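You operate a simulated robot arm through the tools that you are given. There is no shell and no other tool. Be economical: measure what you need, move in short steps, check, and stop when the job is done.

The job below is to be done with a simulated robot arm. You get a single attempt, and the scene is never put back.

Task
Put things in order on the top of the green bench. At the end: the purple dome stands where the black fault label clip stood; the blue cap stands on top of the teal dome; the black fault label clip stands where the blue cap stood; the white bulb stands on top of the blue-banded handset; whatever was shut is shut again. Leave all else as you found it, and nothing knocked over.
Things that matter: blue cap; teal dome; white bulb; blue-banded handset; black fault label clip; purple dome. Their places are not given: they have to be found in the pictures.

It is judged by the outcome, as a careful person would: the job done as asked, and still so three seconds after it is handed in. It fails if anything else is knocked over, pushed out of place, dropped, spilled or broken. Lids that push on must go on centred and level and be pressed home; caps that screw on are set level and turned clockwise until they are tight.

Robot
A 6-joint arm with a two-finger parallel gripper, fixed in place. Base frame: the origin is at the foot of the arm, x ahead of it, y to its left, z up; the work surface is at about z = 0. Lengths are in m, angles in degrees, forces in N, time in s.
With the tool pointing down near the work surface it reaches from about 0.18 to 0.46 m from the base axis. Its first joint turns from -70.0 to 70.0 degrees. Payload 1.9 kg.
Tool frame: the origin (TCP) lies between the finger pads and is the grasp point; the fingertips stand 0.023 m ahead of it; z points along the fingers, y is the line along which they close. Largest opening 0.094 m; finger width 0.038, thickness 0.01; the body of the gripper, 0.054 by 0.096 m, starts 0.039 m behind the TCP.
Orientation is that of the tool frame in the base frame, as a unit quaternion [w, x, y, z]. With the fingers straight down and closing along the base's y, the tool's x points along the base's -x, its y along +y and its z along -z.

Tools
- The arm moves only by the tool drive_tool. Its arguments are lists of equal length, an entry for each row: "hand": the finger opening in m, from 0 to 0.094; "slide": the shift along the tool's x, y, z in m, a list of three; "turn": the turn, a rotation vector about the tool's x, y, z in degrees, a list of three. In form: {"hand": [hand, ...], "slide": [[x, y, z], ...], "turn": [[wx, wy, wz], ...]}. A call has 1 to 20 rows; each row is the pose to reach, as a shift and turn from the pose commanded when the call began, along the tool's axes at that moment. Each row takes 0.2 s and may step no farther than 0.05 m and 8.6 degrees from the row before; otherwise, or with a gripper value out of range, the whole call is refused. Where a pose cannot be reached the arm comes as near as it can. A force on the tool above 40 N (or 10 N above the force at the start of the call, whichever is more), or a blocked arm, ends the call early, and 0.2 s more pass. The fingers move at their own pace (about 0.108 m/s each) and stop on an object; they squeeze with about 38 N. The grip force told is the motor's: it shows also when the fingers shut on nothing. Time passes only in rows, and 0.2 s behind the last, so rows that repeat a pose let the fingers close. It gives the time, the measured TCP pose, the force on the tool (base axes), the opening and the grip force at its end, in the units of the frame above (readings bear some noise).
- Cameras (640 x 400 px; columns grow to the right, rows downward): "scene" is fixed at [0.0511, 0.3173, 0.4095]; the picture's right is [-0.78, -0.63, 0.00], its down [-0.44, 0.54, -0.72] and it looks along [0.45, -0.56, -0.70] (base axes); focal length 228 px, centre (320, 200). "wrist" rides on the gripper at [-0.039, 0, -0.044] in the tool frame; the picture's right is [0.00, -1.00, 0.00], its down [0.97, 0.00, -0.24] and it looks along [0.24, 0.00, 0.97] (tool axes); focal length 218 px, centre (320, 200).
- snapshot(camera): a new picture of that camera. The clock stands still meanwhile.
- probe_pixels(camera, pixels): for up to 12 pixels [column, row] of the newest picture of that camera ("zoom" is the newest enlarged one), the place [x, y, z] in the base frame of the surface seen there, good to about 0.003 m. The clock stands still meanwhile.
- close_up(camera, box): a new picture of the part [left, top, right, bottom] of that camera's present view, enlarged. The clock stands still meanwhile.
- job_done(): hands the job in; it is judged then, once.

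Keep the steps short. Do not move on a guess: measure, check each grasp and each placing, and mend mistakes. In all there are 80 turns and 38 pictures (those below and enlarged ones count). Leave the gripper open and the arm clear of the work at the hand-in unless told otherwise, and finish with a single line.

The tools are called after "Emit:" as name(argument=value, ...) on one line, values as JSON. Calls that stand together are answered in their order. drive_tool: Moves the arm, as the interface text tells. Its arguments: {"type":"object","properties":{"hand":{"type":"array","items":{"type":"number"}},"slide":{"type":"array","items":{"type":"array","items":{"type":"number"}}},"turn":{"type":"array","items":{"type":"array","items":{"type":"number"}}}},"required":["hand","slide","turn"]} The other tools are called the same way: snapshot (camera) takes a picture; probe_pixels (camera, pixels) gives the place of the surface under pixels of a picture; close_up (camera, box) takes an enlarged picture of a part of a camera's view; job_done () hands the job in.

At the start:

```text
time: 0.0
tcp_pos: [0.2859, -0.0117, 0.2394]
ee_rot: [0.001, 0.0, 1.0, 0.001]
wrist_force: [0.1, -0.2, 0.0]
finger_gap: 0.0939
grasp_force: 0.0
```

scene: 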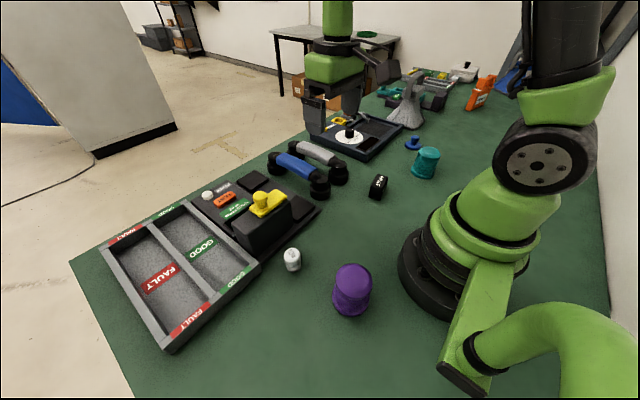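
wrist: 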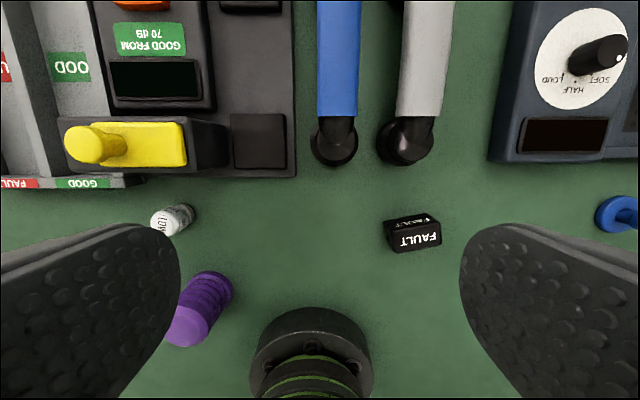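

I'll enlarge the middle of the scene view to identify each object.

Emit:
close_up(camera="scene", box=[180, 120, 340, 220])

Emit:
close_up(camera="scene", box=[320, 60, 520, 200])

Emit:
probe_pixels(camera="scene", pixels=[[353, 270], [292, 258], [380, 180], [412, 142], [428, 152], [207, 194], [295, 165], [318, 152], [318, 185], [340, 172], [267, 200], [400, 240]])

```text
4.00 times, centred on (260, 170) of scene
```

zoom: 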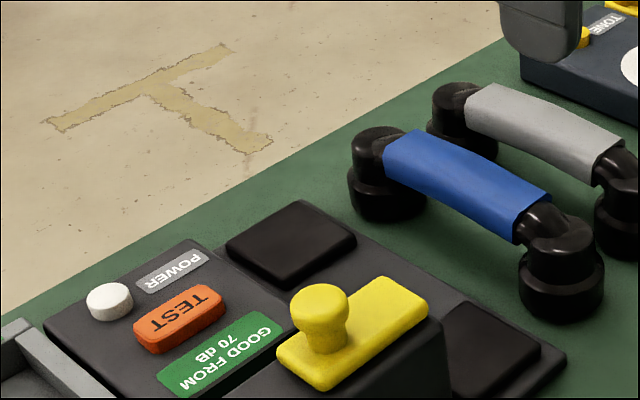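

```text
2.86 times, centred on (420, 130) of scene
```

zoom: 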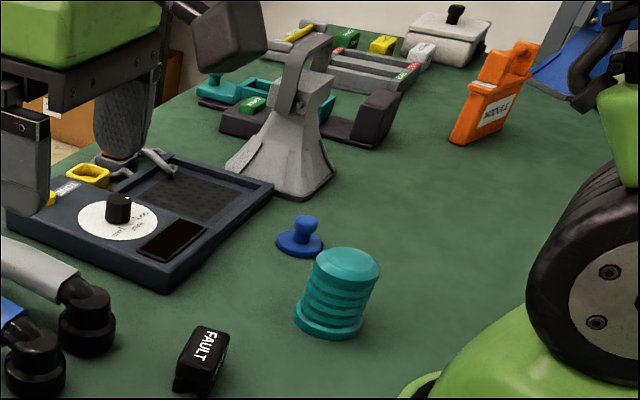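

```text
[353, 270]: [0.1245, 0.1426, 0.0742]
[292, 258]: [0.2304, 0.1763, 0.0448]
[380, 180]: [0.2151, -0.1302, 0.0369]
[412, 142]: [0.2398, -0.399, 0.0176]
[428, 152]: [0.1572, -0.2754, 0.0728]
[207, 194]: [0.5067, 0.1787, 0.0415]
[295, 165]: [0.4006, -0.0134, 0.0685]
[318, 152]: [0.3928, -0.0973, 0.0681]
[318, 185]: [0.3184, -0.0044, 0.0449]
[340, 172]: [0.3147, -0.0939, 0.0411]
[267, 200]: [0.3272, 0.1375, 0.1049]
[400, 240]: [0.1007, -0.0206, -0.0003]
```

I'll look closer at the white item near (292,259) and the purple one, and at the far end of the bench.

Emit:
close_up(camera="scene", box=[260, 225, 400, 325])

Emit:
close_up(camera="scene", box=[370, 50, 530, 150])

Emit:
close_up(camera="wrist", box=[130, 180, 290, 360])

```text
4.00 times, centred on (330, 275) of scene
```

zoom: 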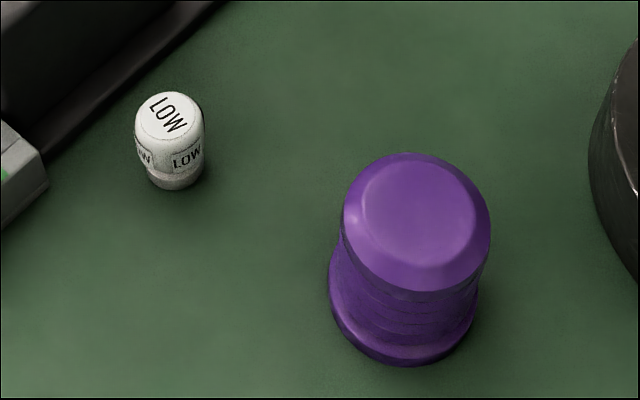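

```text
4.00 times, centred on (450, 100) of scene
```

zoom: 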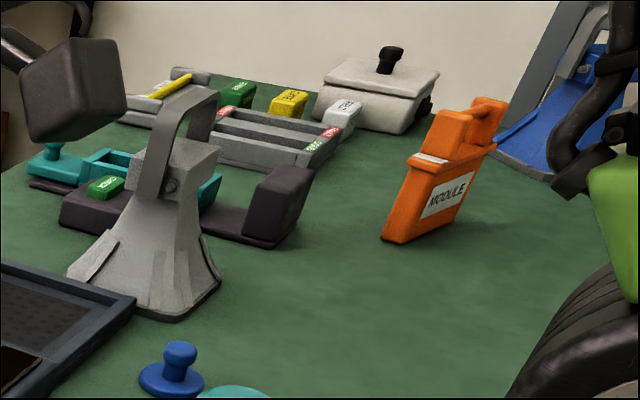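

```text
2.22 times, centred on (210, 270) of wrist
```

zoom: 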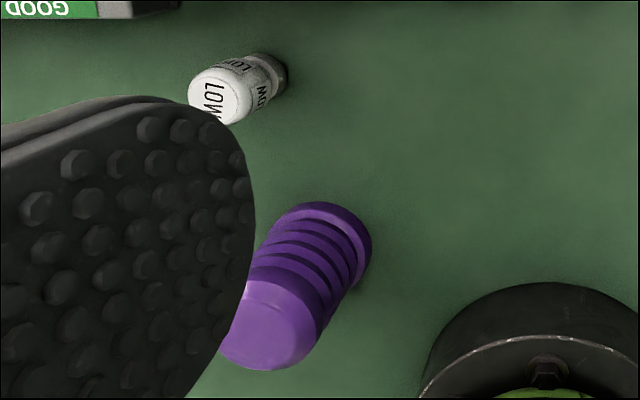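

The LOW-marked white piece is the bulb, the "LOW" top sits near scene (292,254). I'll probe bulb, purple dome, clip, teal dome and blue cap tops for centres.

Emit:
probe_pixels(camera="scene", pixels=[[292, 253], [286, 255], [298, 255], [292, 249], [354, 278], [338, 279], [370, 279], [352, 266], [353, 294], [412, 138], [427, 150], [427, 156]])

Emit:
probe_pixels(camera="wrist", pixels=[[388, 226], [438, 220], [392, 250], [441, 247], [625, 213], [318, 60], [360, 60], [338, 60], [338, 20], [338, 100], [425, 60], [165, 220]])

```text
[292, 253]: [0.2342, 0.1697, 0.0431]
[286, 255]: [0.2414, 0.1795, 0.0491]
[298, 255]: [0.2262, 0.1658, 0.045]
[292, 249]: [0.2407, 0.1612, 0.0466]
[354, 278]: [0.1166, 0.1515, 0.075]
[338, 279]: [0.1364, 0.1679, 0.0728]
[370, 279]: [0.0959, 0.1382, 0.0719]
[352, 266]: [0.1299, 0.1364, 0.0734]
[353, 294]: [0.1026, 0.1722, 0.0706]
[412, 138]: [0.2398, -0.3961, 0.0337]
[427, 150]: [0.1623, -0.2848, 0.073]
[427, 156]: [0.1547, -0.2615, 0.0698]
```

```text
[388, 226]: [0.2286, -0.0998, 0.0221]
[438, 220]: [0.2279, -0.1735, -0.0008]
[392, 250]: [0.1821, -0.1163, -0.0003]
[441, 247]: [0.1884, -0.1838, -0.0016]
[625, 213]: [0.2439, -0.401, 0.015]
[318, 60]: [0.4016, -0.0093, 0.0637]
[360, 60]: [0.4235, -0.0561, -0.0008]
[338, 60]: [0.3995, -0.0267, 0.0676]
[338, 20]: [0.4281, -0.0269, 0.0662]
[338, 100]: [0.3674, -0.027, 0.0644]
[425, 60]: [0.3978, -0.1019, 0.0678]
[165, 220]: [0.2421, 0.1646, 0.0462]
```

Bulb centre is about (0.236, 0.168), top 0.046. I'll hover above it at z 0.15 and look.

Emit:
drive_tool(hand=[0.094, 0.094, 0.094, 0.094, 0.094, 0.094], slide=[[0.01, 0.036, 0.018], [0.02, 0.072, 0.036], [0.03, 0.108, 0.054], [0.04, 0.144, 0.072], [0.05, 0.18, 0.09], [0.05, 0.18, 0.09]], turn=[[0, 0, 0], [0, 0, 0], [0, 0, 0], [0, 0, 0], [0, 0, 0], [0, 0, 0]])

Emit:
snapshot(camera="wrist")

```text
time: 1.4
tcp_pos: [0.2342, 0.1698, 0.1478]
ee_rot: [0.001, 0.0, 1.0, 0.001]
wrist_force: [-0.3, 0.4, -0.1]
finger_gap: 0.0941
grasp_force: 0.1
```

```text
30 pictures are left
```

wrist: 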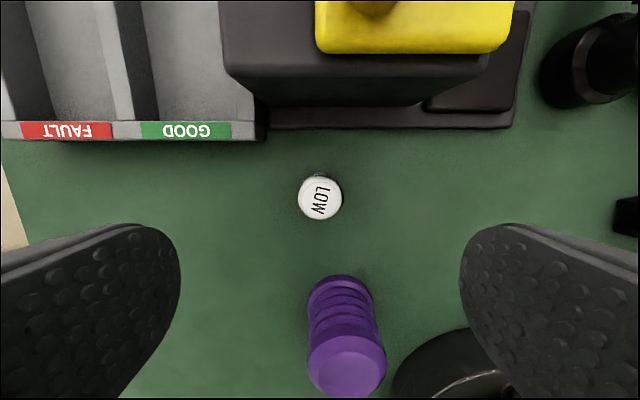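

Bulb shows at (320,198), nicely between the fingers in y. I'll probe it and nearby tester edges for clearance.

Emit:
probe_pixels(camera="wrist", pixels=[[320, 200], [303, 198], [338, 198], [320, 184], [320, 212], [320, 60], [320, 85], [320, 120], [420, 30], [190, 130], [345, 365], [345, 320]])

```text
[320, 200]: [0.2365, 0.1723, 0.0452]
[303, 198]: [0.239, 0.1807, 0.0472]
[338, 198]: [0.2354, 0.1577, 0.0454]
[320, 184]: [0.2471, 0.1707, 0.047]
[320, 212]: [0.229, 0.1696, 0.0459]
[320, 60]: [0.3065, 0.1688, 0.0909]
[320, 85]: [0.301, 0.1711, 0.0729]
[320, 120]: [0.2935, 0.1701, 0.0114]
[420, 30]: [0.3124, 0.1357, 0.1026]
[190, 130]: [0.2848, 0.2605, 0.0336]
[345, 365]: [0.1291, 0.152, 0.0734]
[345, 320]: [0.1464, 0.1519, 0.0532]
```

Centre (0.237, 0.170); tester face is beyond x 0.30, so it's clear. Descend to TCP z 0.033 and close.

Emit:
drive_tool(hand=[0.094, 0.094, 0.094, 0.094, 0.03, 0.0, 0.0], slide=[[-0.003, 0, 0.04], [-0.003, 0, 0.08], [-0.003, 0, 0.114], [-0.003, 0, 0.114], [-0.003, 0, 0.114], [-0.003, 0, 0.114], [-0.003, 0, 0.114]], turn=[[0, 0, 0], [0, 0, 0], [0, 0, 0], [0, 0, 0], [0, 0, 0], [0, 0, 0], [0, 0, 0]])

```text
time: 3.0
tcp_pos: [0.2389, 0.169, 0.0344]
ee_rot: [0.001, 0.0, 1.0, 0.0]
wrist_force: [-0.2, 0.8, 0.8]
finger_gap: 0.0293
grasp_force: 37.7
```

Grip holds at 0.029 m. Lift to z≈0.18 and check what the force says.

Emit:
drive_tool(hand=[0, 0, 0, 0, 0, 0, 0, 0, 0, 0], slide=[[0, 0, -0.03], [0, 0, -0.07], [0, 0, -0.11], [0, 0, -0.146], [-0.027, -0.033, -0.146], [-0.054, -0.066, -0.146], [-0.081, -0.1, -0.146], [-0.108, -0.133, -0.146], [-0.135, -0.165, -0.146], [-0.161, -0.195, -0.146]], turn=[[0, 0, 0], [0, 0, 0], [0, 0, 0], [0, 0, 0], [0, 0, 0], [0, 0, 0], [0, 0, 0], [0, 0, 0], [0, 0, 0], [0, 0, 0]])

Emit:
snapshot(camera="wrist")

Emit:
snapshot(camera="scene")

```text
time: 5.2
tcp_pos: [0.4002, -0.0295, 0.1816]
ee_rot: [0.0, -0.001, 1.0, 0.0]
wrist_force: [0.7, 0.4, -0.1]
finger_gap: 0.0001
grasp_force: 38.6
```

```text
29 pictures are left
```

wrist: 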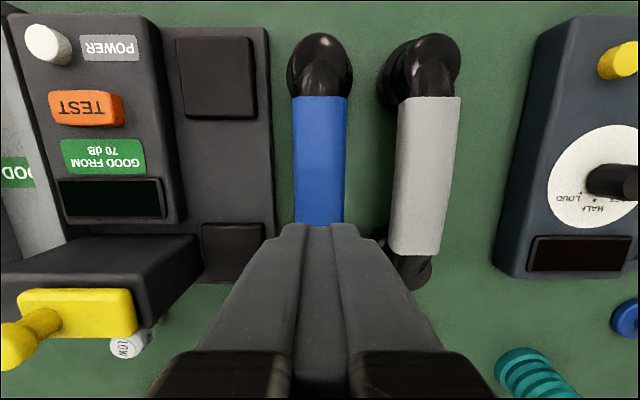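

```text
28 pictures are left
```

scene: 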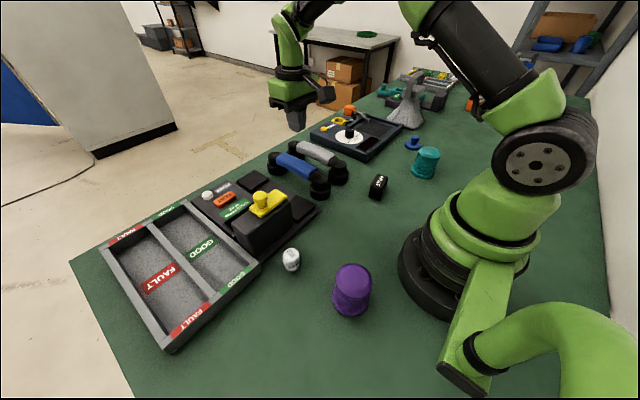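

The bulb slipped out: the gap is 0 and it's still standing at (291,260). I'll look at it closely before a lower regrasp.

Emit:
close_up(camera="scene", box=[261, 240, 325, 280])

Emit:
probe_pixels(camera="wrist", pixels=[[320, 110], [320, 130], [320, 160], [320, 190], [320, 215], [297, 160], [304, 160], [338, 160], [345, 160], [126, 347], [320, 100], [525, 370]])

```text
10.00 times, centred on (293, 260) of scene
```

zoom: 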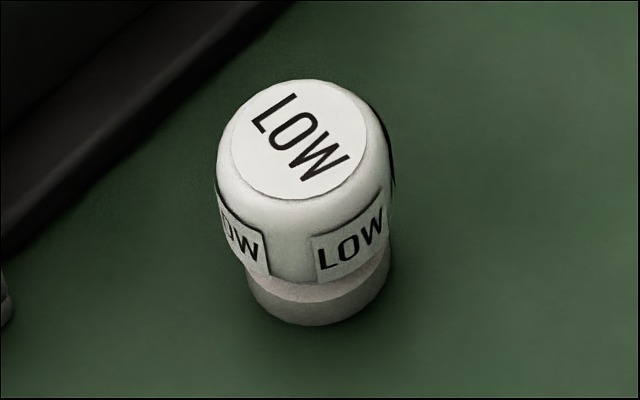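

```text
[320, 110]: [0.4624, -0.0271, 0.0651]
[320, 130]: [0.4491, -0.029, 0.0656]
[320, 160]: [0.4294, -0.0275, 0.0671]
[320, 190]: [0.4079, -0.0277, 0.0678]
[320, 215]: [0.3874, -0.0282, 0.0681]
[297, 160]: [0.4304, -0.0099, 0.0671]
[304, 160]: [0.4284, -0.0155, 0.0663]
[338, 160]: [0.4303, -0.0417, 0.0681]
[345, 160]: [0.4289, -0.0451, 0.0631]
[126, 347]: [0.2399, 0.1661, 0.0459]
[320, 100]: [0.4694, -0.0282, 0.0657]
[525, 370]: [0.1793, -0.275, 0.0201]
```

Band top is flat at z≈0.068, centred (0.405,-0.0275). Going back over the bulb with open fingers.

Emit:
drive_tool(hand=[0.094, 0.094, 0.094, 0.094, 0.094, 0.094, 0.094, 0.094], slide=[[0.027, 0.033, 0], [0.054, 0.066, 0], [0.081, 0.1, 0], [0.108, 0.133, 0], [0.135, 0.165, 0], [0.162, 0.196, 0], [0.162, 0.196, 0.04], [0.162, 0.196, 0.04]], turn=[[0, 0, 0], [0, 0, 0], [0, 0, 0], [0, 0, 0], [0, 0, 0], [0, 0, 0], [0, 0, 0], [0, 0, 0]])

Emit:
close_up(camera="wrist", box=[256, 150, 384, 250])

```text
time: 7.0
tcp_pos: [0.2391, 0.169, 0.1399]
ee_rot: [0.002, 0.0, 1.0, 0.001]
wrist_force: [0.7, -1.0, 0.5]
finger_gap: 0.094
grasp_force: 0.0
```

```text
4.00 times, centred on (320, 200) of wrist
```

zoom: 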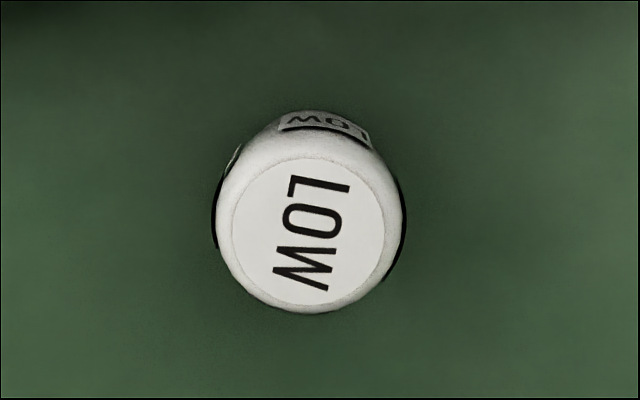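

Measure the bulb again and the height of its sides.

Emit:
probe_pixels(camera="zoom", pixels=[[310, 235], [230, 220], [388, 220], [315, 170], [315, 300], [330, 125], [214, 215], [403, 225]])

Emit:
drive_tool(hand=[0.094, 0.094, 0.094, 0.094, 0.03, 0.0, 0.0], slide=[[0, 0, 0.04], [0, 0, 0.08], [0, 0, 0.115], [0, 0, 0.115], [0, 0, 0.115], [0, 0, 0.115], [0, 0, 0.115]], turn=[[0, 0, 0], [0, 0, 0], [0, 0, 0], [0, 0, 0], [0, 0, 0], [0, 0, 0], [0, 0, 0]])

```text
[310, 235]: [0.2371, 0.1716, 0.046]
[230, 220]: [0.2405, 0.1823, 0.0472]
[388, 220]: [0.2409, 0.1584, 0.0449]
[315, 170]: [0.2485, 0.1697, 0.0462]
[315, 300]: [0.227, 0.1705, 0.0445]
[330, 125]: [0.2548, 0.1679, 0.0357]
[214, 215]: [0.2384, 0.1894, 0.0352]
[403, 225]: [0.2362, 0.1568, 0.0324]
```

```text
time: 8.6
tcp_pos: [0.2371, 0.1693, 0.0251]
ee_rot: [0.001, 0.0, 1.0, 0.0]
wrist_force: [0.2, 0.4, 0.1]
finger_gap: 0.0296
grasp_force: 37.6
```

Gripped lower at z 0.025, gap 0.0296. Lift slowly a few centimetres and read the gap.

Emit:
drive_tool(hand=[0, 0, 0, 0, 0, 0], slide=[[0, 0, -0.003], [0, 0, -0.006], [0, 0, -0.01], [0, 0, -0.015], [0, 0, -0.02], [0, 0, -0.025]], turn=[[0, 0, 0], [0, 0, 0], [0, 0, 0], [0, 0, 0], [0, 0, 0], [0, 0, 0]])

Emit:
close_up(camera="scene", box=[240, 215, 336, 275])

```text
time: 10.0
tcp_pos: [0.2379, 0.1683, 0.0511]
ee_rot: [0.0, 0.0, 1.0, 0.001]
wrist_force: [0.5, -0.9, -0.4]
finger_gap: 0.0301
grasp_force: 37.7
```

```text
6.67 times, centred on (288, 245) of scene
```

zoom: 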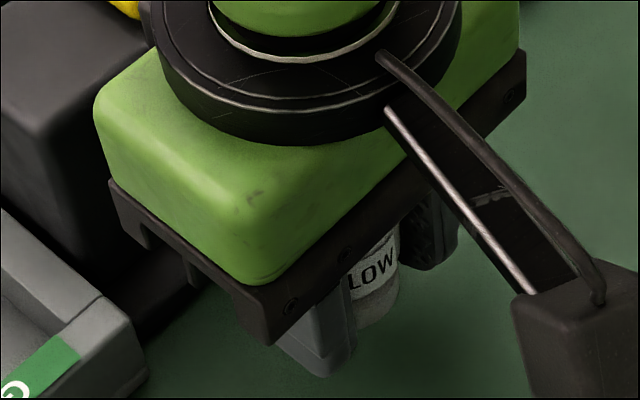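

Bulb is between the fingers; check its height at zoom (372,265) and its foot.

Emit:
probe_pixels(camera="zoom", pixels=[[372, 268], [375, 310], [372, 322], [325, 365], [425, 255]])

Emit:
drive_tool(hand=[0, 0, 0, 0, 0, 0], slide=[[0, 0, -0.006], [0, 0, -0.013], [0, 0, -0.02], [0, 0, -0.028], [0, 0, -0.036], [0, 0, -0.044]], turn=[[0, 0, 0], [0, 0, 0], [0, 0, 0], [0, 0, 0], [0, 0, 0], [0, 0, 0]])

```text
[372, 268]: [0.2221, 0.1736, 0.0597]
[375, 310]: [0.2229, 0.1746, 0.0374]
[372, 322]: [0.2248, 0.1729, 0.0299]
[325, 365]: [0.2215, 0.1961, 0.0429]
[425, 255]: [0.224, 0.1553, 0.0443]
```

```text
time: 11.4
tcp_pos: [0.2378, 0.1694, 0.0956]
ee_rot: [0.001, 0.0, 1.0, 0.0]
wrist_force: [-0.7, 0.2, -0.8]
finger_gap: 0.0298
grasp_force: 37.3
```

It is held and rising (gap 0.030). Continue up to 0.18 and across at moderate speed.

Emit:
drive_tool(hand=[0, 0, 0, 0, 0, 0, 0, 0, 0, 0, 0, 0, 0, 0, 0, 0], slide=[[0, 0, -0.015], [0, 0, -0.04], [0, 0, -0.065], [0, 0, -0.085], [-0.007, -0.008, -0.085], [-0.022, -0.026, -0.085], [-0.039, -0.046, -0.085], [-0.056, -0.066, -0.085], [-0.073, -0.086, -0.085], [-0.09, -0.106, -0.085], [-0.107, -0.126, -0.085], [-0.124, -0.146, -0.085], [-0.141, -0.166, -0.085], [-0.155, -0.183, -0.085], [-0.164, -0.193, -0.085], [-0.167, -0.197, -0.085]], turn=[[0, 0, 0], [0, 0, 0], [0, 0, 0], [0, 0, 0], [0, 0, 0], [0, 0, 0], [0, 0, 0], [0, 0, 0], [0, 0, 0], [0, 0, 0], [0, 0, 0], [0, 0, 0], [0, 0, 0], [0, 0, 0], [0, 0, 0], [0, 0, 0]])

```text
time: 14.8
tcp_pos: [0.4055, -0.0285, 0.1801]
ee_rot: [0.001, 0.001, 1.0, 0.0]
wrist_force: [0.3, -0.3, 0.0]
finger_gap: 0.03
grasp_force: 37.9
```

Still held. Descend so the bulb's foot meets the band top (TCP ≈0.093).

Emit:
drive_tool(hand=[0, 0, 0, 0, 0, 0], slide=[[0, 0.001, 0.025], [0, 0.001, 0.05], [0, 0.001, 0.072], [0, 0.001, 0.08], [0, 0.001, 0.084], [0, 0.001, 0.084]], turn=[[0, 0, 0], [0, 0, 0], [0, 0, 0], [0, 0, 0], [0, 0, 0], [0, 0, 0]])

Emit:
close_up(camera="scene", box=[250, 110, 362, 180])

```text
time: 16.2
tcp_pos: [0.4049, -0.0262, 0.0958]
ee_rot: [0.0, 0.0, 1.0, 0.0]
wrist_force: [0.9, -0.5, 0.5]
finger_gap: 0.0295
grasp_force: 38.2
```

```text
5.71 times, centred on (306, 145) of scene
```

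zoom: 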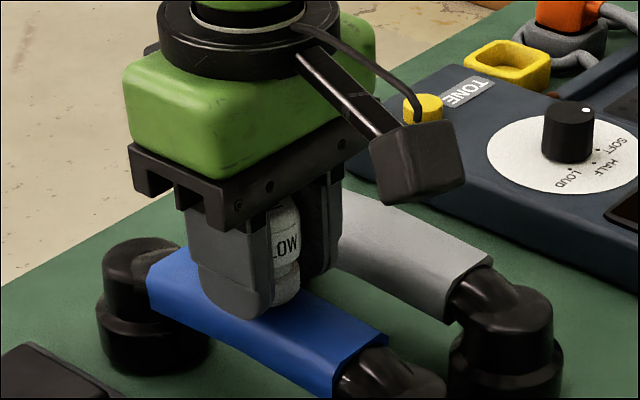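

Very near. Lower in 1 mm steps until the force shows contact.

Emit:
drive_tool(hand=[0, 0, 0], slide=[[0, 0.0, 0.001], [0, 0.0, 0.002], [0, 0, 0.002]], turn=[[0, 0, 0], [0, 0, 0], [0, 0, 0]])

Emit:
drive_tool(hand=[0, 0], slide=[[0, 0, 0.001], [0, 0, 0.001]], turn=[[0, 0, 0], [0, 0, 0]])

```text
time: 17.0
tcp_pos: [0.4051, -0.0273, 0.0939]
ee_rot: [0.001, 0.0, 1.0, -0.001]
wrist_force: [0.1, -0.5, -0.3]
finger_gap: 0.0299
grasp_force: 38.2
```

```text
time: 17.6
tcp_pos: [0.406, -0.0273, 0.0937]
ee_rot: [0.001, -0.001, 1.0, 0.0]
wrist_force: [-0.2, -0.6, -0.4]
finger_gap: 0.0299
grasp_force: 37.4
```

Emit:
drive_tool(hand=[0, 0], slide=[[0, 0, 0.001], [0, 0, 0.001]], turn=[[0, 0, 0], [0, 0, 0]])

Emit:
drive_tool(hand=[0, 0], slide=[[0, 0, 0.001], [0, 0, 0.001]], turn=[[0, 0, 0], [0, 0, 0]])

```text
time: 18.2
tcp_pos: [0.4047, -0.0262, 0.0916]
ee_rot: [0.002, 0.0, 1.0, 0.0]
wrist_force: [-2.4, -2.2, 10.7]
finger_gap: 0.0298
grasp_force: 38.3
```

```text
time: 18.8
tcp_pos: [0.406, -0.0273, 0.0918]
ee_rot: [0.003, 0.0, 1.0, 0.0]
wrist_force: [-5.6, -1.9, 34.2]
finger_gap: 0.0295
grasp_force: 38.1
```

Contact (34 N). Back off 1 mm, then open only to 0.05 to stay clear of the grey handset, and rise.

Emit:
drive_tool(hand=[0, 0.034, 0.045, 0.05, 0.05, 0.05, 0.05, 0.05], slide=[[0, 0, -0.0012], [0, 0, -0.0012], [0, 0, -0.0012], [0, 0, -0.0012], [0, 0, -0.01], [0, 0, -0.03], [0, 0, -0.06], [0, 0, -0.09]], turn=[[0, 0, 0], [0, 0, 0], [0, 0, 0], [0, 0, 0], [0, 0, 0], [0, 0, 0], [0, 0, 0], [0, 0, 0]])

Emit:
close_up(camera="scene", box=[240, 110, 368, 190])

```text
time: 20.6
tcp_pos: [0.4065, -0.028, 0.1817]
ee_rot: [0.001, -0.001, 1.0, 0.0]
wrist_force: [-0.3, -0.1, 0.4]
finger_gap: 0.05
grasp_force: 0.1
```

```text
5.00 times, centred on (304, 150) of scene
```

zoom: 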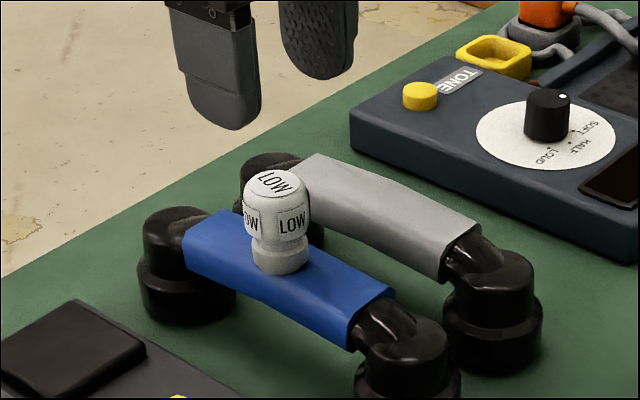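

Bulb stands upright on the blue band. Next, move over toward the blue cap, staying at z 0.18.

Emit:
drive_tool(hand=[0.094, 0.094, 0.094, 0.094, 0.094, 0.094, 0.094, 0.094, 0.094, 0.094], slide=[[0.018, -0.034, 0], [0.037, -0.068, 0], [0.055, -0.102, 0], [0.074, -0.136, 0], [0.092, -0.17, 0], [0.111, -0.204, 0], [0.13, -0.238, 0], [0.148, -0.272, 0], [0.166, -0.302, 0], [0.166, -0.302, 0]], turn=[[0, 0, 0], [0, 0, 0], [0, 0, 0], [0, 0, 0], [0, 0, 0], [0, 0, 0], [0, 0, 0], [0, 0, 0], [0, 0, 0], [0, 0, 0]])

Emit:
snapshot(camera="wrist")

```text
time: 22.8
tcp_pos: [0.2389, -0.3298, 0.1803]
ee_rot: [0.001, 0.0, 1.0, 0.0]
wrist_force: [0.5, -0.6, 0.0]
finger_gap: 0.0939
grasp_force: 0.1
```

```text
22 pictures are left
```

wrist: 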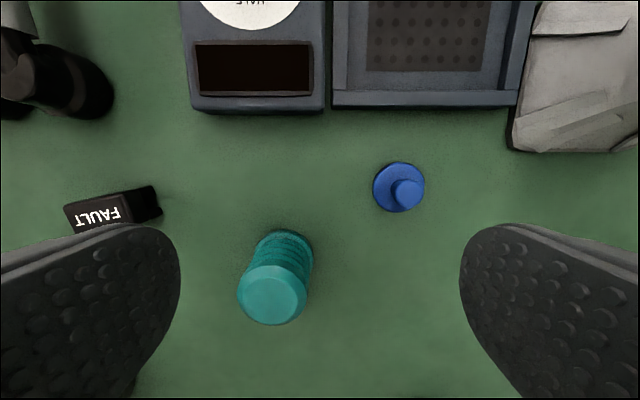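

Emit:
probe_pixels(camera="wrist", pixels=[[407, 190], [375, 186], [423, 180], [398, 165], [395, 210], [420, 200], [272, 292], [240, 292], [305, 292], [272, 270], [272, 320], [281, 235]])

Emit:
probe_pixels(camera="wrist", pixels=[[102, 212], [67, 208], [155, 190], [135, 198], [258, 105], [425, 95], [560, 140], [130, 215], [110, 190], [75, 225], [402, 178], [412, 205]])

Emit:
close_up(camera="wrist", box=[350, 150, 446, 210])

```text
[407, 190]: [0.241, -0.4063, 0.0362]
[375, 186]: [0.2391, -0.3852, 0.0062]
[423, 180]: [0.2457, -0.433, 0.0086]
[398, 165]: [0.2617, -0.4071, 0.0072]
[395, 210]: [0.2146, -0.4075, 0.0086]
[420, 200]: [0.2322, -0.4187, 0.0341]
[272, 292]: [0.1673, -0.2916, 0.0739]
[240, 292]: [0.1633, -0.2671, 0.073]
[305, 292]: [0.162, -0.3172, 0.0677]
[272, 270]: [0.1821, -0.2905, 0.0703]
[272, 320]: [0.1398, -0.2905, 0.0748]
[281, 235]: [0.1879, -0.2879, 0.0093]
```

```text
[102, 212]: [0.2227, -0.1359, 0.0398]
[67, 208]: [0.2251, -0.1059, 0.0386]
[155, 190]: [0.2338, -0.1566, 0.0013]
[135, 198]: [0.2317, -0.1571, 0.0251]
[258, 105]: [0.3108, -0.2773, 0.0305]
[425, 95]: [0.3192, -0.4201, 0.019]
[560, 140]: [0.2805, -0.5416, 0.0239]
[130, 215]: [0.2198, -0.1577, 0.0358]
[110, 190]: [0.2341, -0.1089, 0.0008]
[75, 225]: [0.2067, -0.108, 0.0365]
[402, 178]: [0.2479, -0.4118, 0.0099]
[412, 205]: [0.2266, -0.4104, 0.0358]
```

```text
6.67 times, centred on (398, 180) of wrist
```

zoom: 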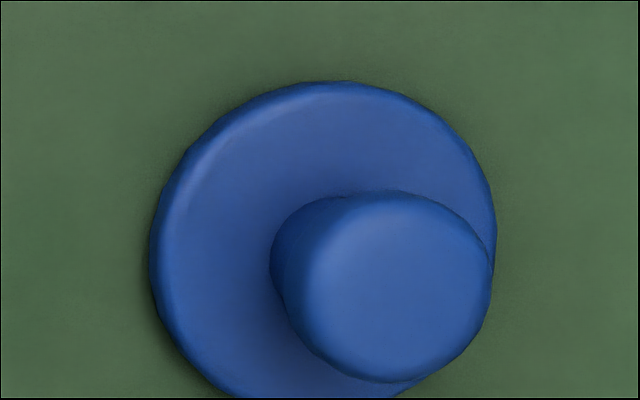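

Blue cap disc centre (0.238,-0.408), knob top z 0.036; teal top centre (0.162,-0.292), z 0.074. Hover over the cap at z 0.09, seeing whether the arm can reach.

Emit:
drive_tool(hand=[0.05, 0.05, 0.05, 0.05, 0.05, 0.05], slide=[[0, -0.026, 0.02], [0, -0.052, 0.04], [0.001, -0.078, 0.06], [0.001, -0.078, 0.09], [0.001, -0.078, 0.12], [0.001, -0.078, 0.12]], turn=[[0, 0, 0], [0, 0, 0], [0, 0, 0], [0, 0, 0], [0, 0, 0], [0, 0, 0]])

Emit:
snapshot(camera="wrist")

```text
time: 24.2
tcp_pos: [0.2341, -0.3965, 0.0628]
ee_rot: [0.002, 0.0, 1.0, 0.0]
wrist_force: [1.0, 0.1, 0.3]
finger_gap: 0.05
grasp_force: 0.0
out of reach, approached as far as the arm can: row 3, 4, 5, 6
```

```text
20 pictures are left
```

wrist: 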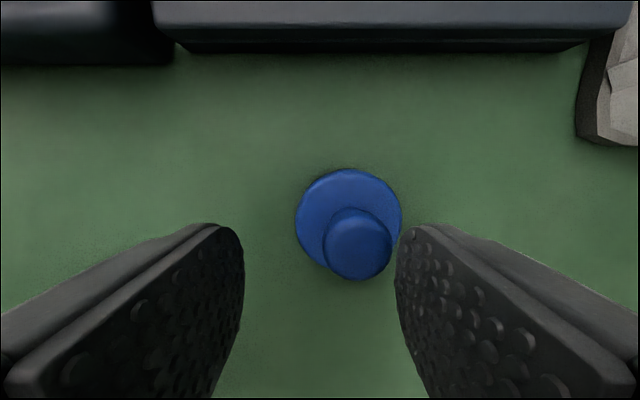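

The arm stops at radius 0.46; the cap is at 0.473. A slight outward tilt will reach it. I'll back up, yaw so the fingers close along base x (also suits the clip), then tilt the fingers toward −y.

Emit:
drive_tool(hand=[0.05, 0.05, 0.05, 0.05, 0.05, 0.05, 0.05, 0.05, 0.05, 0.05, 0.05, 0.05, 0.05], slide=[[0, 0.02, -0.03], [0, 0.05, -0.06], [0, 0.05, -0.06], [0, 0.05, -0.06], [0, 0.05, -0.06], [0, 0.05, -0.06], [0, 0.05, -0.06], [0, 0.05, -0.06], [0, 0.05, -0.06], [0, 0.05, -0.06], [0, 0.05, -0.06], [0, 0.05, -0.06], [0, 0.05, -0.06]], turn=[[0, 0, 0], [0, 0, 8], [0, 0, 16], [0, 0, 24], [0, 0, 32], [0, 0, 40], [0, 0, 48], [0, 0, 56], [0, 0, 64], [0, 0, 72], [0, 0, 80], [0, 0, 88], [0, 0, 90]])

Emit:
drive_tool(hand=[0.05, 0.05, 0.05], slide=[[0, 0, 0], [0, 0, 0], [0, 0, 0]], turn=[[0, -5, 0], [0, -10, 0], [0, -10, 0]])

Emit:
snapshot(camera="wrist")

```text
time: 27.0
tcp_pos: [0.2353, -0.346, 0.1227]
ee_rot: [0.001, 0.708, 0.707, 0.001]
wrist_force: [0.8, -0.1, 0.4]
finger_gap: 0.0501
grasp_force: 0.1
```

```text
time: 27.8
tcp_pos: [0.2344, -0.3459, 0.1227]
ee_rot: [0.063, 0.704, 0.705, -0.061]
wrist_force: [-0.7, -0.7, 0.4]
finger_gap: 0.05
grasp_force: 0.1
```

```text
19 pictures are left
```

wrist: 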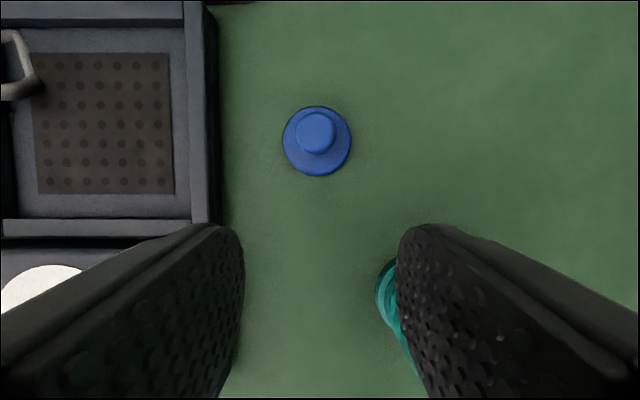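

Tilt is right and the cap is at (317,137). Probe its knob and disc again.

Emit:
probe_pixels(camera="wrist", pixels=[[316, 132], [299, 132], [333, 132], [316, 116], [316, 150], [284, 140], [350, 140], [317, 172], [317, 108]])

```text
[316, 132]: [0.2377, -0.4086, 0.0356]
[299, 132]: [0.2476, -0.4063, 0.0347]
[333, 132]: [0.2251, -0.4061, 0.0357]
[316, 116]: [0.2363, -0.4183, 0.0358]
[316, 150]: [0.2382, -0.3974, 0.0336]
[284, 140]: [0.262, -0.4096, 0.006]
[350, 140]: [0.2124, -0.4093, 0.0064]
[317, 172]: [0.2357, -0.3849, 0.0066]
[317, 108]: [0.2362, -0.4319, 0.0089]
```

Knob centre (0.237,-0.408), top 0.036. Move above at z≈0.075 first, check reach.

Emit:
drive_tool(hand=[0.05, 0.05, 0.05, 0.05], slide=[[-0.018, 0.001, 0.019], [-0.036, 0.002, 0.038], [-0.0529, 0.0024, 0.0578], [-0.0529, 0.0024, 0.0578]], turn=[[0, 0, 0], [0, 0, 0], [0, 0, 0], [0, 0, 0]])

```text
time: 28.8
tcp_pos: [0.2372, -0.4076, 0.0772]
ee_rot: [0.061, 0.704, 0.705, -0.06]
wrist_force: [-0.3, -0.3, -0.2]
finger_gap: 0.05
grasp_force: 0.1
```

Reached. Straight down 0.04 and close on the knob.

Emit:
drive_tool(hand=[0.05, 0.05, 0.05, 0.0, 0.0, 0.0], slide=[[0.0035, 0, 0.02], [0.0064, 0, 0.0395], [0.0064, 0, 0.0395], [0.0064, 0, 0.0395], [0.0064, 0, 0.0395], [0.0064, 0, 0.0395]], turn=[[0, 0, 0], [0, 0, 0], [0, 0, 0], [0, 0, 0], [0, 0, 0], [0, 0, 0]])

```text
time: 30.2
tcp_pos: [0.2362, -0.4086, 0.0355]
ee_rot: [0.062, 0.704, 0.705, -0.061]
wrist_force: [0.1, 0.6, 0.8]
finger_gap: 0.0241
grasp_force: 37.6
```

Holding the knob (0.024). Lift gently 30 mm and check.

Emit:
drive_tool(hand=[0, 0, 0, 0, 0, 0], slide=[[-0.0005, 0, -0.003], [-0.001, 0, -0.006], [-0.0017, 0, -0.01], [-0.0026, 0, -0.015], [-0.0038, 0, -0.022], [-0.0052, 0, -0.03]], turn=[[0, 0, 0], [0, 0, 0], [0, 0, 0], [0, 0, 0], [0, 0, 0], [0, 0, 0]])

Emit:
close_up(camera="scene", box=[370, 95, 466, 155])

```text
time: 31.6
tcp_pos: [0.2383, -0.4088, 0.0654]
ee_rot: [0.062, 0.705, 0.704, -0.061]
wrist_force: [-0.3, -0.5, 0.1]
finger_gap: 0.0246
grasp_force: 37.8
```

```text
6.67 times, centred on (418, 125) of scene
```

zoom: 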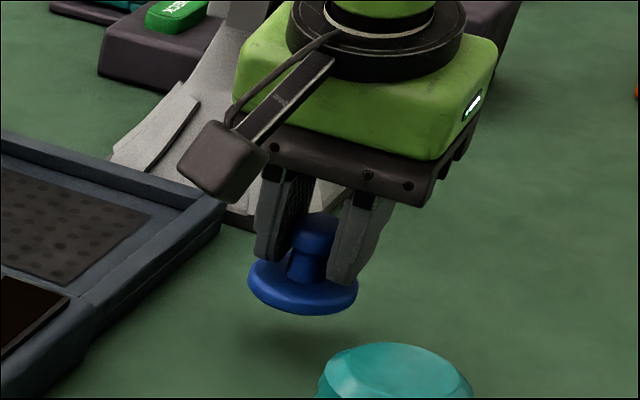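

Cap held and level. Lift to 0.145, and enlarge the teal dome to firm up its centre.

Emit:
drive_tool(hand=[0, 0, 0, 0], slide=[[-0.0035, 0, -0.02], [-0.007, 0, -0.04], [-0.0105, 0, -0.06], [-0.0139, 0, -0.0788]], turn=[[0, 0, 0], [0, 0, 0], [0, 0, 0], [0, 0, 0]])

Emit:
close_up(camera="scene", box=[394, 135, 458, 185])

```text
time: 32.6
tcp_pos: [0.2352, -0.4087, 0.1451]
ee_rot: [0.062, 0.705, 0.704, -0.06]
wrist_force: [-0.1, 1.8, 0.2]
finger_gap: 0.0244
grasp_force: 38.2
```

```text
8.00 times, centred on (426, 160) of scene
```

zoom: 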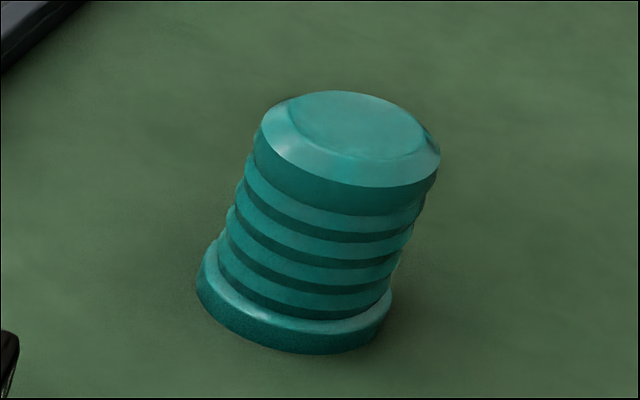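

Emit:
probe_pixels(camera="zoom", pixels=[[355, 125], [292, 108], [420, 145], [350, 98], [355, 153], [264, 125], [438, 160], [200, 270], [388, 310], [290, 345]])

```text
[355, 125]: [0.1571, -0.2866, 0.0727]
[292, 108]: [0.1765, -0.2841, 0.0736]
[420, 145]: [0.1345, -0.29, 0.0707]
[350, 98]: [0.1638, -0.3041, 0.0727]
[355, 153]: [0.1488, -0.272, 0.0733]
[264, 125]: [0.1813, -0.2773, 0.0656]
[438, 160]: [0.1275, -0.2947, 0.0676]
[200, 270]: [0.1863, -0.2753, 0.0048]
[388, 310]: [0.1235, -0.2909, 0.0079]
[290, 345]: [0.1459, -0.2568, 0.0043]
```

Scene suggests the teal centre at (0.156,-0.287), wrist view said (0.162,-0.292). I'll raise and bring the wrist camera straight over it to settle it.

Emit:
drive_tool(hand=[0, 0, 0, 0, 0, 0], slide=[[0.01, -0.005, -0.03], [0.04, -0.02, -0.05], [0.075, -0.037, -0.065], [0.11, -0.055, -0.073], [0.1468, -0.0752, -0.0817], [0.1468, -0.0752, -0.0817]], turn=[[0, 0, 0], [0, 0, 0], [0, 0, 0], [0, 0, 0], [0, 0, 0], [0, 0, 0]])

Emit:
snapshot(camera="wrist")

```text
time: 34.0
tcp_pos: [0.1606, -0.2486, 0.2032]
ee_rot: [0.063, 0.704, 0.705, -0.061]
wrist_force: [-1.3, -0.5, -1.3]
finger_gap: 0.0245
grasp_force: 37.5
```

```text
16 pictures are left
```

wrist: 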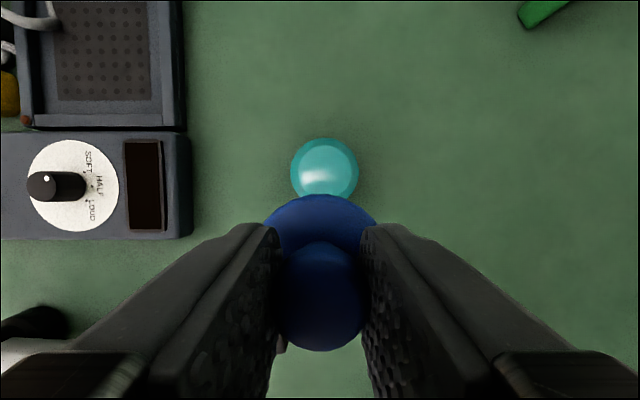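

Teal circle centred at about (324.5,172); probe.

Emit:
probe_pixels(camera="wrist", pixels=[[324, 172], [296, 172], [353, 172], [324, 146], [324, 190], [320, 200], [320, 195], [290, 205], [350, 205]])

```text
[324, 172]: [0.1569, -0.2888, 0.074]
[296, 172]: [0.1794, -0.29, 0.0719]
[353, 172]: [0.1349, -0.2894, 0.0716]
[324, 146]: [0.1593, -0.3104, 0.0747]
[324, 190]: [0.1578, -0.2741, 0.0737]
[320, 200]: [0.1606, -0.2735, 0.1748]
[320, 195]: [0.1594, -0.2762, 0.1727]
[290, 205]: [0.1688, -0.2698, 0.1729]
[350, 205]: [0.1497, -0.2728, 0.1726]
```

Teal centre (0.157,-0.289), top 0.074. Move the cap above it, to TCP z 0.125.

Emit:
drive_tool(hand=[0, 0, 0, 0, 0], slide=[[-0.02, -0.0018, 0.005], [-0.0345, -0.0036, 0.03], [-0.03, -0.0036, 0.06], [-0.0253, -0.0036, 0.0837], [-0.0253, -0.0036, 0.0837]], turn=[[0, 0, 0], [0, 0, 0], [0, 0, 0], [0, 0, 0], [0, 0, 0]])

Emit:
close_up(camera="scene", box=[380, 110, 476, 180])

```text
time: 35.2
tcp_pos: [0.1565, -0.2888, 0.1226]
ee_rot: [0.062, 0.705, 0.704, -0.061]
wrist_force: [0.2, 0.8, -0.7]
finger_gap: 0.0241
grasp_force: 37.6
```

```text
5.71 times, centred on (428, 145) of scene
```

zoom: 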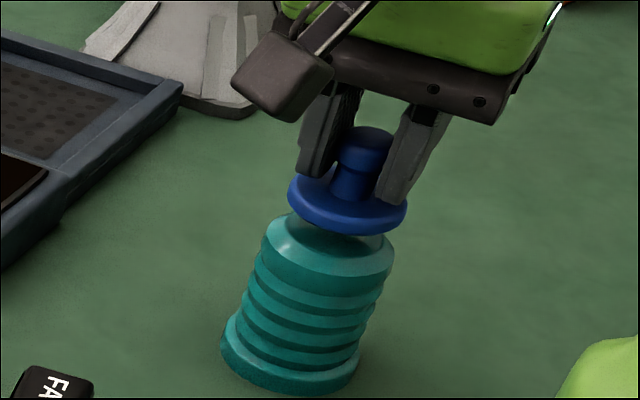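

Aligned. Lower 12 mm, then feel for contact.

Emit:
drive_tool(hand=[0, 0, 0, 0], slide=[[0.0009, 0, 0.005], [0.0016, 0, 0.009], [0.0021, 0, 0.0118], [0.0021, 0, 0.0118]], turn=[[0, 0, 0], [0, 0, 0], [0, 0, 0], [0, 0, 0]])

Emit:
drive_tool(hand=[0, 0], slide=[[0.0002, 0, 0.001], [0.0002, 0, 0.001]], turn=[[0, 0, 0], [0, 0, 0]])

Emit:
drive_tool(hand=[0, 0], slide=[[0.0002, 0, 0.001], [0.0002, 0, 0.001]], turn=[[0, 0, 0], [0, 0, 0]])

```text
time: 36.2
tcp_pos: [0.1568, -0.2884, 0.1116]
ee_rot: [0.062, 0.705, 0.704, -0.061]
wrist_force: [-0.8, 0.5, -0.6]
finger_gap: 0.0242
grasp_force: 38.5
```

```text
time: 36.8
tcp_pos: [0.1576, -0.2897, 0.109]
ee_rot: [0.062, 0.704, 0.705, -0.062]
wrist_force: [-2.5, 2.1, 14.1]
finger_gap: 0.024
grasp_force: 37.4
```

```text
time: 37.4
tcp_pos: [0.1584, -0.2907, 0.1106]
ee_rot: [0.064, 0.704, 0.705, -0.062]
wrist_force: [-3.8, 4.4, 34.6]
finger_gap: 0.0242
grasp_force: 38.2
```

Contact at 35 N. Ease 1 mm up, open, and rise.

Emit:
drive_tool(hand=[0, 0.03, 0.045, 0.05, 0.05, 0.05, 0.05, 0.05], slide=[[-0.0002, 0, -0.0012], [-0.0002, 0, -0.0012], [-0.0002, 0, -0.0012], [-0.0002, 0, -0.0012], [-0.002, 0, -0.012], [-0.006, 0, -0.035], [-0.01, 0, -0.06], [-0.0156, 0, -0.09]], turn=[[0, 0, 0], [0, 0, 0], [0, 0, 0], [0, 0, 0], [0, 0, 0], [0, 0, 0], [0, 0, 0], [0, 0, 0]])

Emit:
close_up(camera="scene", box=[340, 110, 468, 200])

```text
time: 39.2
tcp_pos: [0.159, -0.2886, 0.1993]
ee_rot: [0.062, 0.704, 0.705, -0.06]
wrist_force: [-0.9, 0.7, 0.0]
finger_gap: 0.0499
grasp_force: 0.1
```

```text
4.44 times, centred on (404, 155) of scene
```

zoom: 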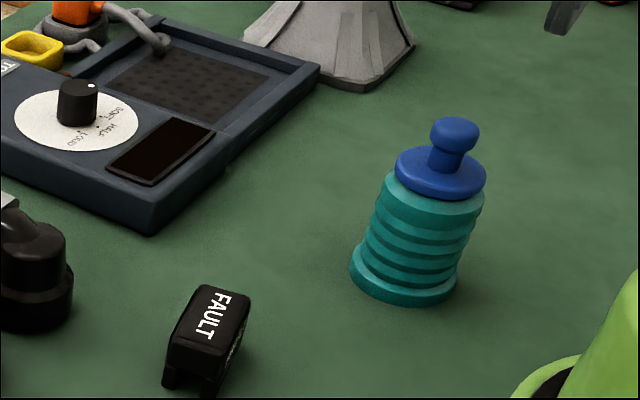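

Cap stands on the teal dome. Next go over the clip with the same tool orientation and look.

Emit:
drive_tool(hand=[0.06, 0.07, 0.08, 0.08, 0.08, 0.08], slide=[[0.0376, 0.0116, -0.0036], [0.0753, 0.0232, -0.0072], [0.113, 0.0348, -0.011], [0.1506, 0.0464, -0.0144], [0.1883, 0.058, -0.018], [0.1883, 0.058, -0.018]], turn=[[0, 0, 0], [0, 0, 0], [0, 0, 0], [0, 0, 0], [0, 0, 0], [0, 0, 0]])

Emit:
snapshot(camera="wrist")

```text
time: 40.6
tcp_pos: [0.2167, -0.0998, 0.1838]
ee_rot: [0.062, 0.705, 0.704, -0.061]
wrist_force: [0.6, 0.6, 0.0]
finger_gap: 0.08
grasp_force: 0.1
```

```text
13 pictures are left
```

wrist: 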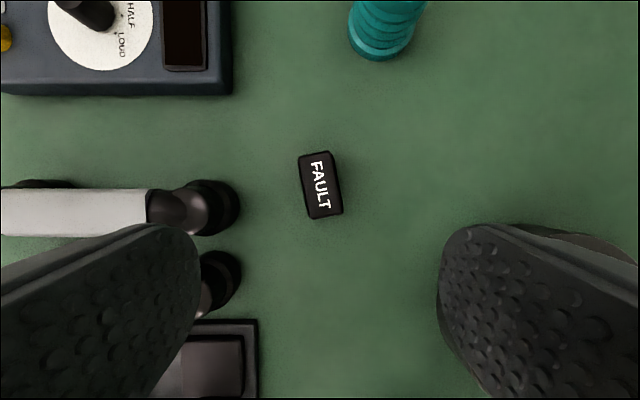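

Clip at about (321,185), long axis turned ~9° from base y. Probe its corners.

Emit:
probe_pixels(camera="wrist", pixels=[[321, 185], [302, 159], [330, 155], [312, 215], [340, 210], [304, 187], [337, 182], [315, 155], [326, 214], [240, 190], [345, 225], [326, 221]])

Emit:
close_up(camera="wrist", box=[280, 140, 360, 230])

```text
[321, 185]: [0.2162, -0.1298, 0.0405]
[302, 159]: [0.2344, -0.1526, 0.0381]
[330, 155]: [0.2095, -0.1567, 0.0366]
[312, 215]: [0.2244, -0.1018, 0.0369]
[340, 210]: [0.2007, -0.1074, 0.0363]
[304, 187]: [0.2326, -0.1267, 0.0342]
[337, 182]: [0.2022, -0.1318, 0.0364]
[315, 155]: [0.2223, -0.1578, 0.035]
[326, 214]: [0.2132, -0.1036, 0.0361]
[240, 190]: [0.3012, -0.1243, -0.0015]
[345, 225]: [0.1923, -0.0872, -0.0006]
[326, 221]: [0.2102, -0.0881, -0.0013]
```

```text
4.44 times, centred on (320, 185) of wrist
```

zoom: 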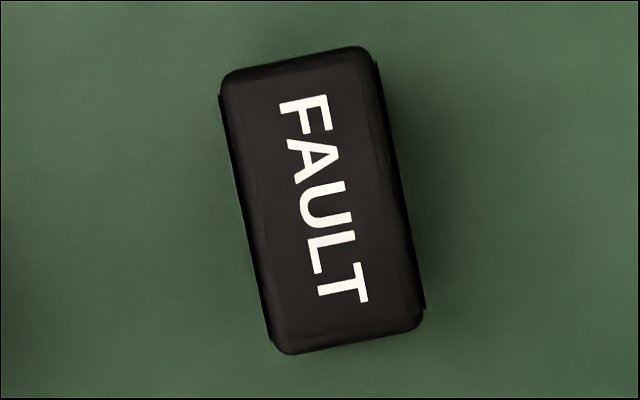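

Long axis is ~10.5° off; centre (0.2167,-0.130), top 0.039. Yaw by 10.5° about vertical while descending to z≈0.08.

Emit:
drive_tool(hand=[0.08, 0.08, 0.08, 0.08, 0.08], slide=[[-0.0115, 0, 0.02], [-0.0115, 0, 0.05], [-0.0115, 0, 0.08], [-0.0115, 0, 0.1076], [-0.0115, 0, 0.1076]], turn=[[-0.91, 0, -5.17], [-1.82, 0, -10.34], [-1.82, 0, -10.34], [-1.82, 0, -10.34], [-1.82, 0, -10.34]])

Emit:
snapshot(camera="wrist")

```text
time: 41.8
tcp_pos: [0.2172, -0.1306, 0.0805]
ee_rot: [0.067, 0.637, 0.766, -0.054]
wrist_force: [0.0, 0.3, 0.4]
finger_gap: 0.08
grasp_force: 0.0
```

```text
11 pictures are left
```

wrist: 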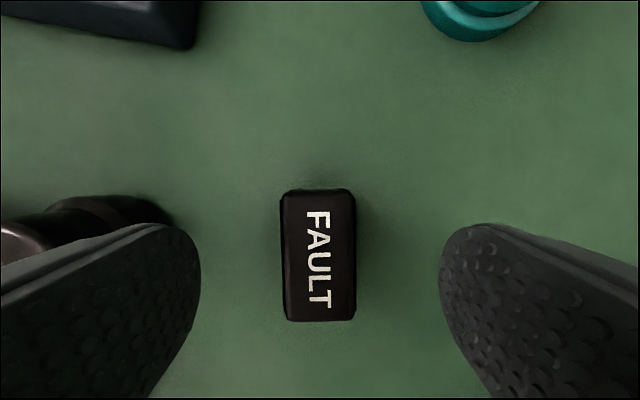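

Aligned and centred. Narrow to 0.06, descend to z≈0.030, close.

Emit:
drive_tool(hand=[0.06, 0.06, 0.06, 0.06, 0.0, 0.0, 0.0], slide=[[0, 0, 0], [0.0035, 0, 0.02], [0.007, 0, 0.04], [0.0088, 0, 0.0497], [0.0088, 0, 0.0497], [0.0088, 0, 0.0497], [0.0088, 0, 0.0497]], turn=[[0, 0, 0], [0, 0, 0], [0, 0, 0], [0, 0, 0], [0, 0, 0], [0, 0, 0], [0, 0, 0]])

Emit:
drive_tool(hand=[0, 0, 0, 0, 0, 0], slide=[[-0.0005, 0, -0.003], [-0.001, 0, -0.006], [-0.0017, 0, -0.01], [-0.0026, 0, -0.015], [-0.0038, 0, -0.022], [-0.0052, 0, -0.03]], turn=[[0, 0, 0], [0, 0, 0], [0, 0, 0], [0, 0, 0], [0, 0, 0], [0, 0, 0]])

```text
time: 43.4
tcp_pos: [0.2294, -0.139, 0.0422]
ee_rot: [0.066, 0.636, 0.767, -0.055]
wrist_force: [0.2, -0.3, 0.4]
finger_gap: 0.0312
grasp_force: 38.5
out of reach, approached as far as the arm can: row 3, 4, 5
```

```text
time: 44.8
tcp_pos: [0.2164, -0.1316, 0.0632]
ee_rot: [0.066, 0.637, 0.766, -0.057]
wrist_force: [1.0, 0.4, 0.3]
finger_gap: 0.0313
grasp_force: 38.1
out of reach, approached as far as the arm can: row 1, 2, 3, 4, 5, 6
```

The tilt hit the inner reach limit, so the clip was gripped a bit off-centre (TCP shifted ~1 cm). Look at how it's held.

Emit:
close_up(camera="scene", box=[332, 130, 428, 200])

Emit:
probe_pixels(camera="zoom", pixels=[[320, 300], [320, 330], [300, 280], [340, 310]])

```text
5.71 times, centred on (380, 165) of scene
```

zoom: 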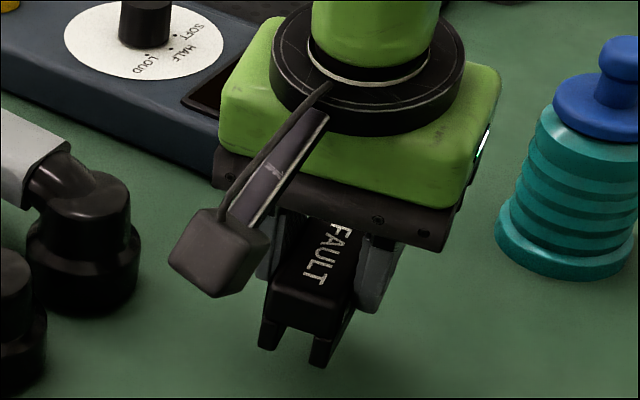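

```text
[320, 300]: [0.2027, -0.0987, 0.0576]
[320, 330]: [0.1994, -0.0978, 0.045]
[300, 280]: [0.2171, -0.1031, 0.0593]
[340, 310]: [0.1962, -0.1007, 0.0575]
```

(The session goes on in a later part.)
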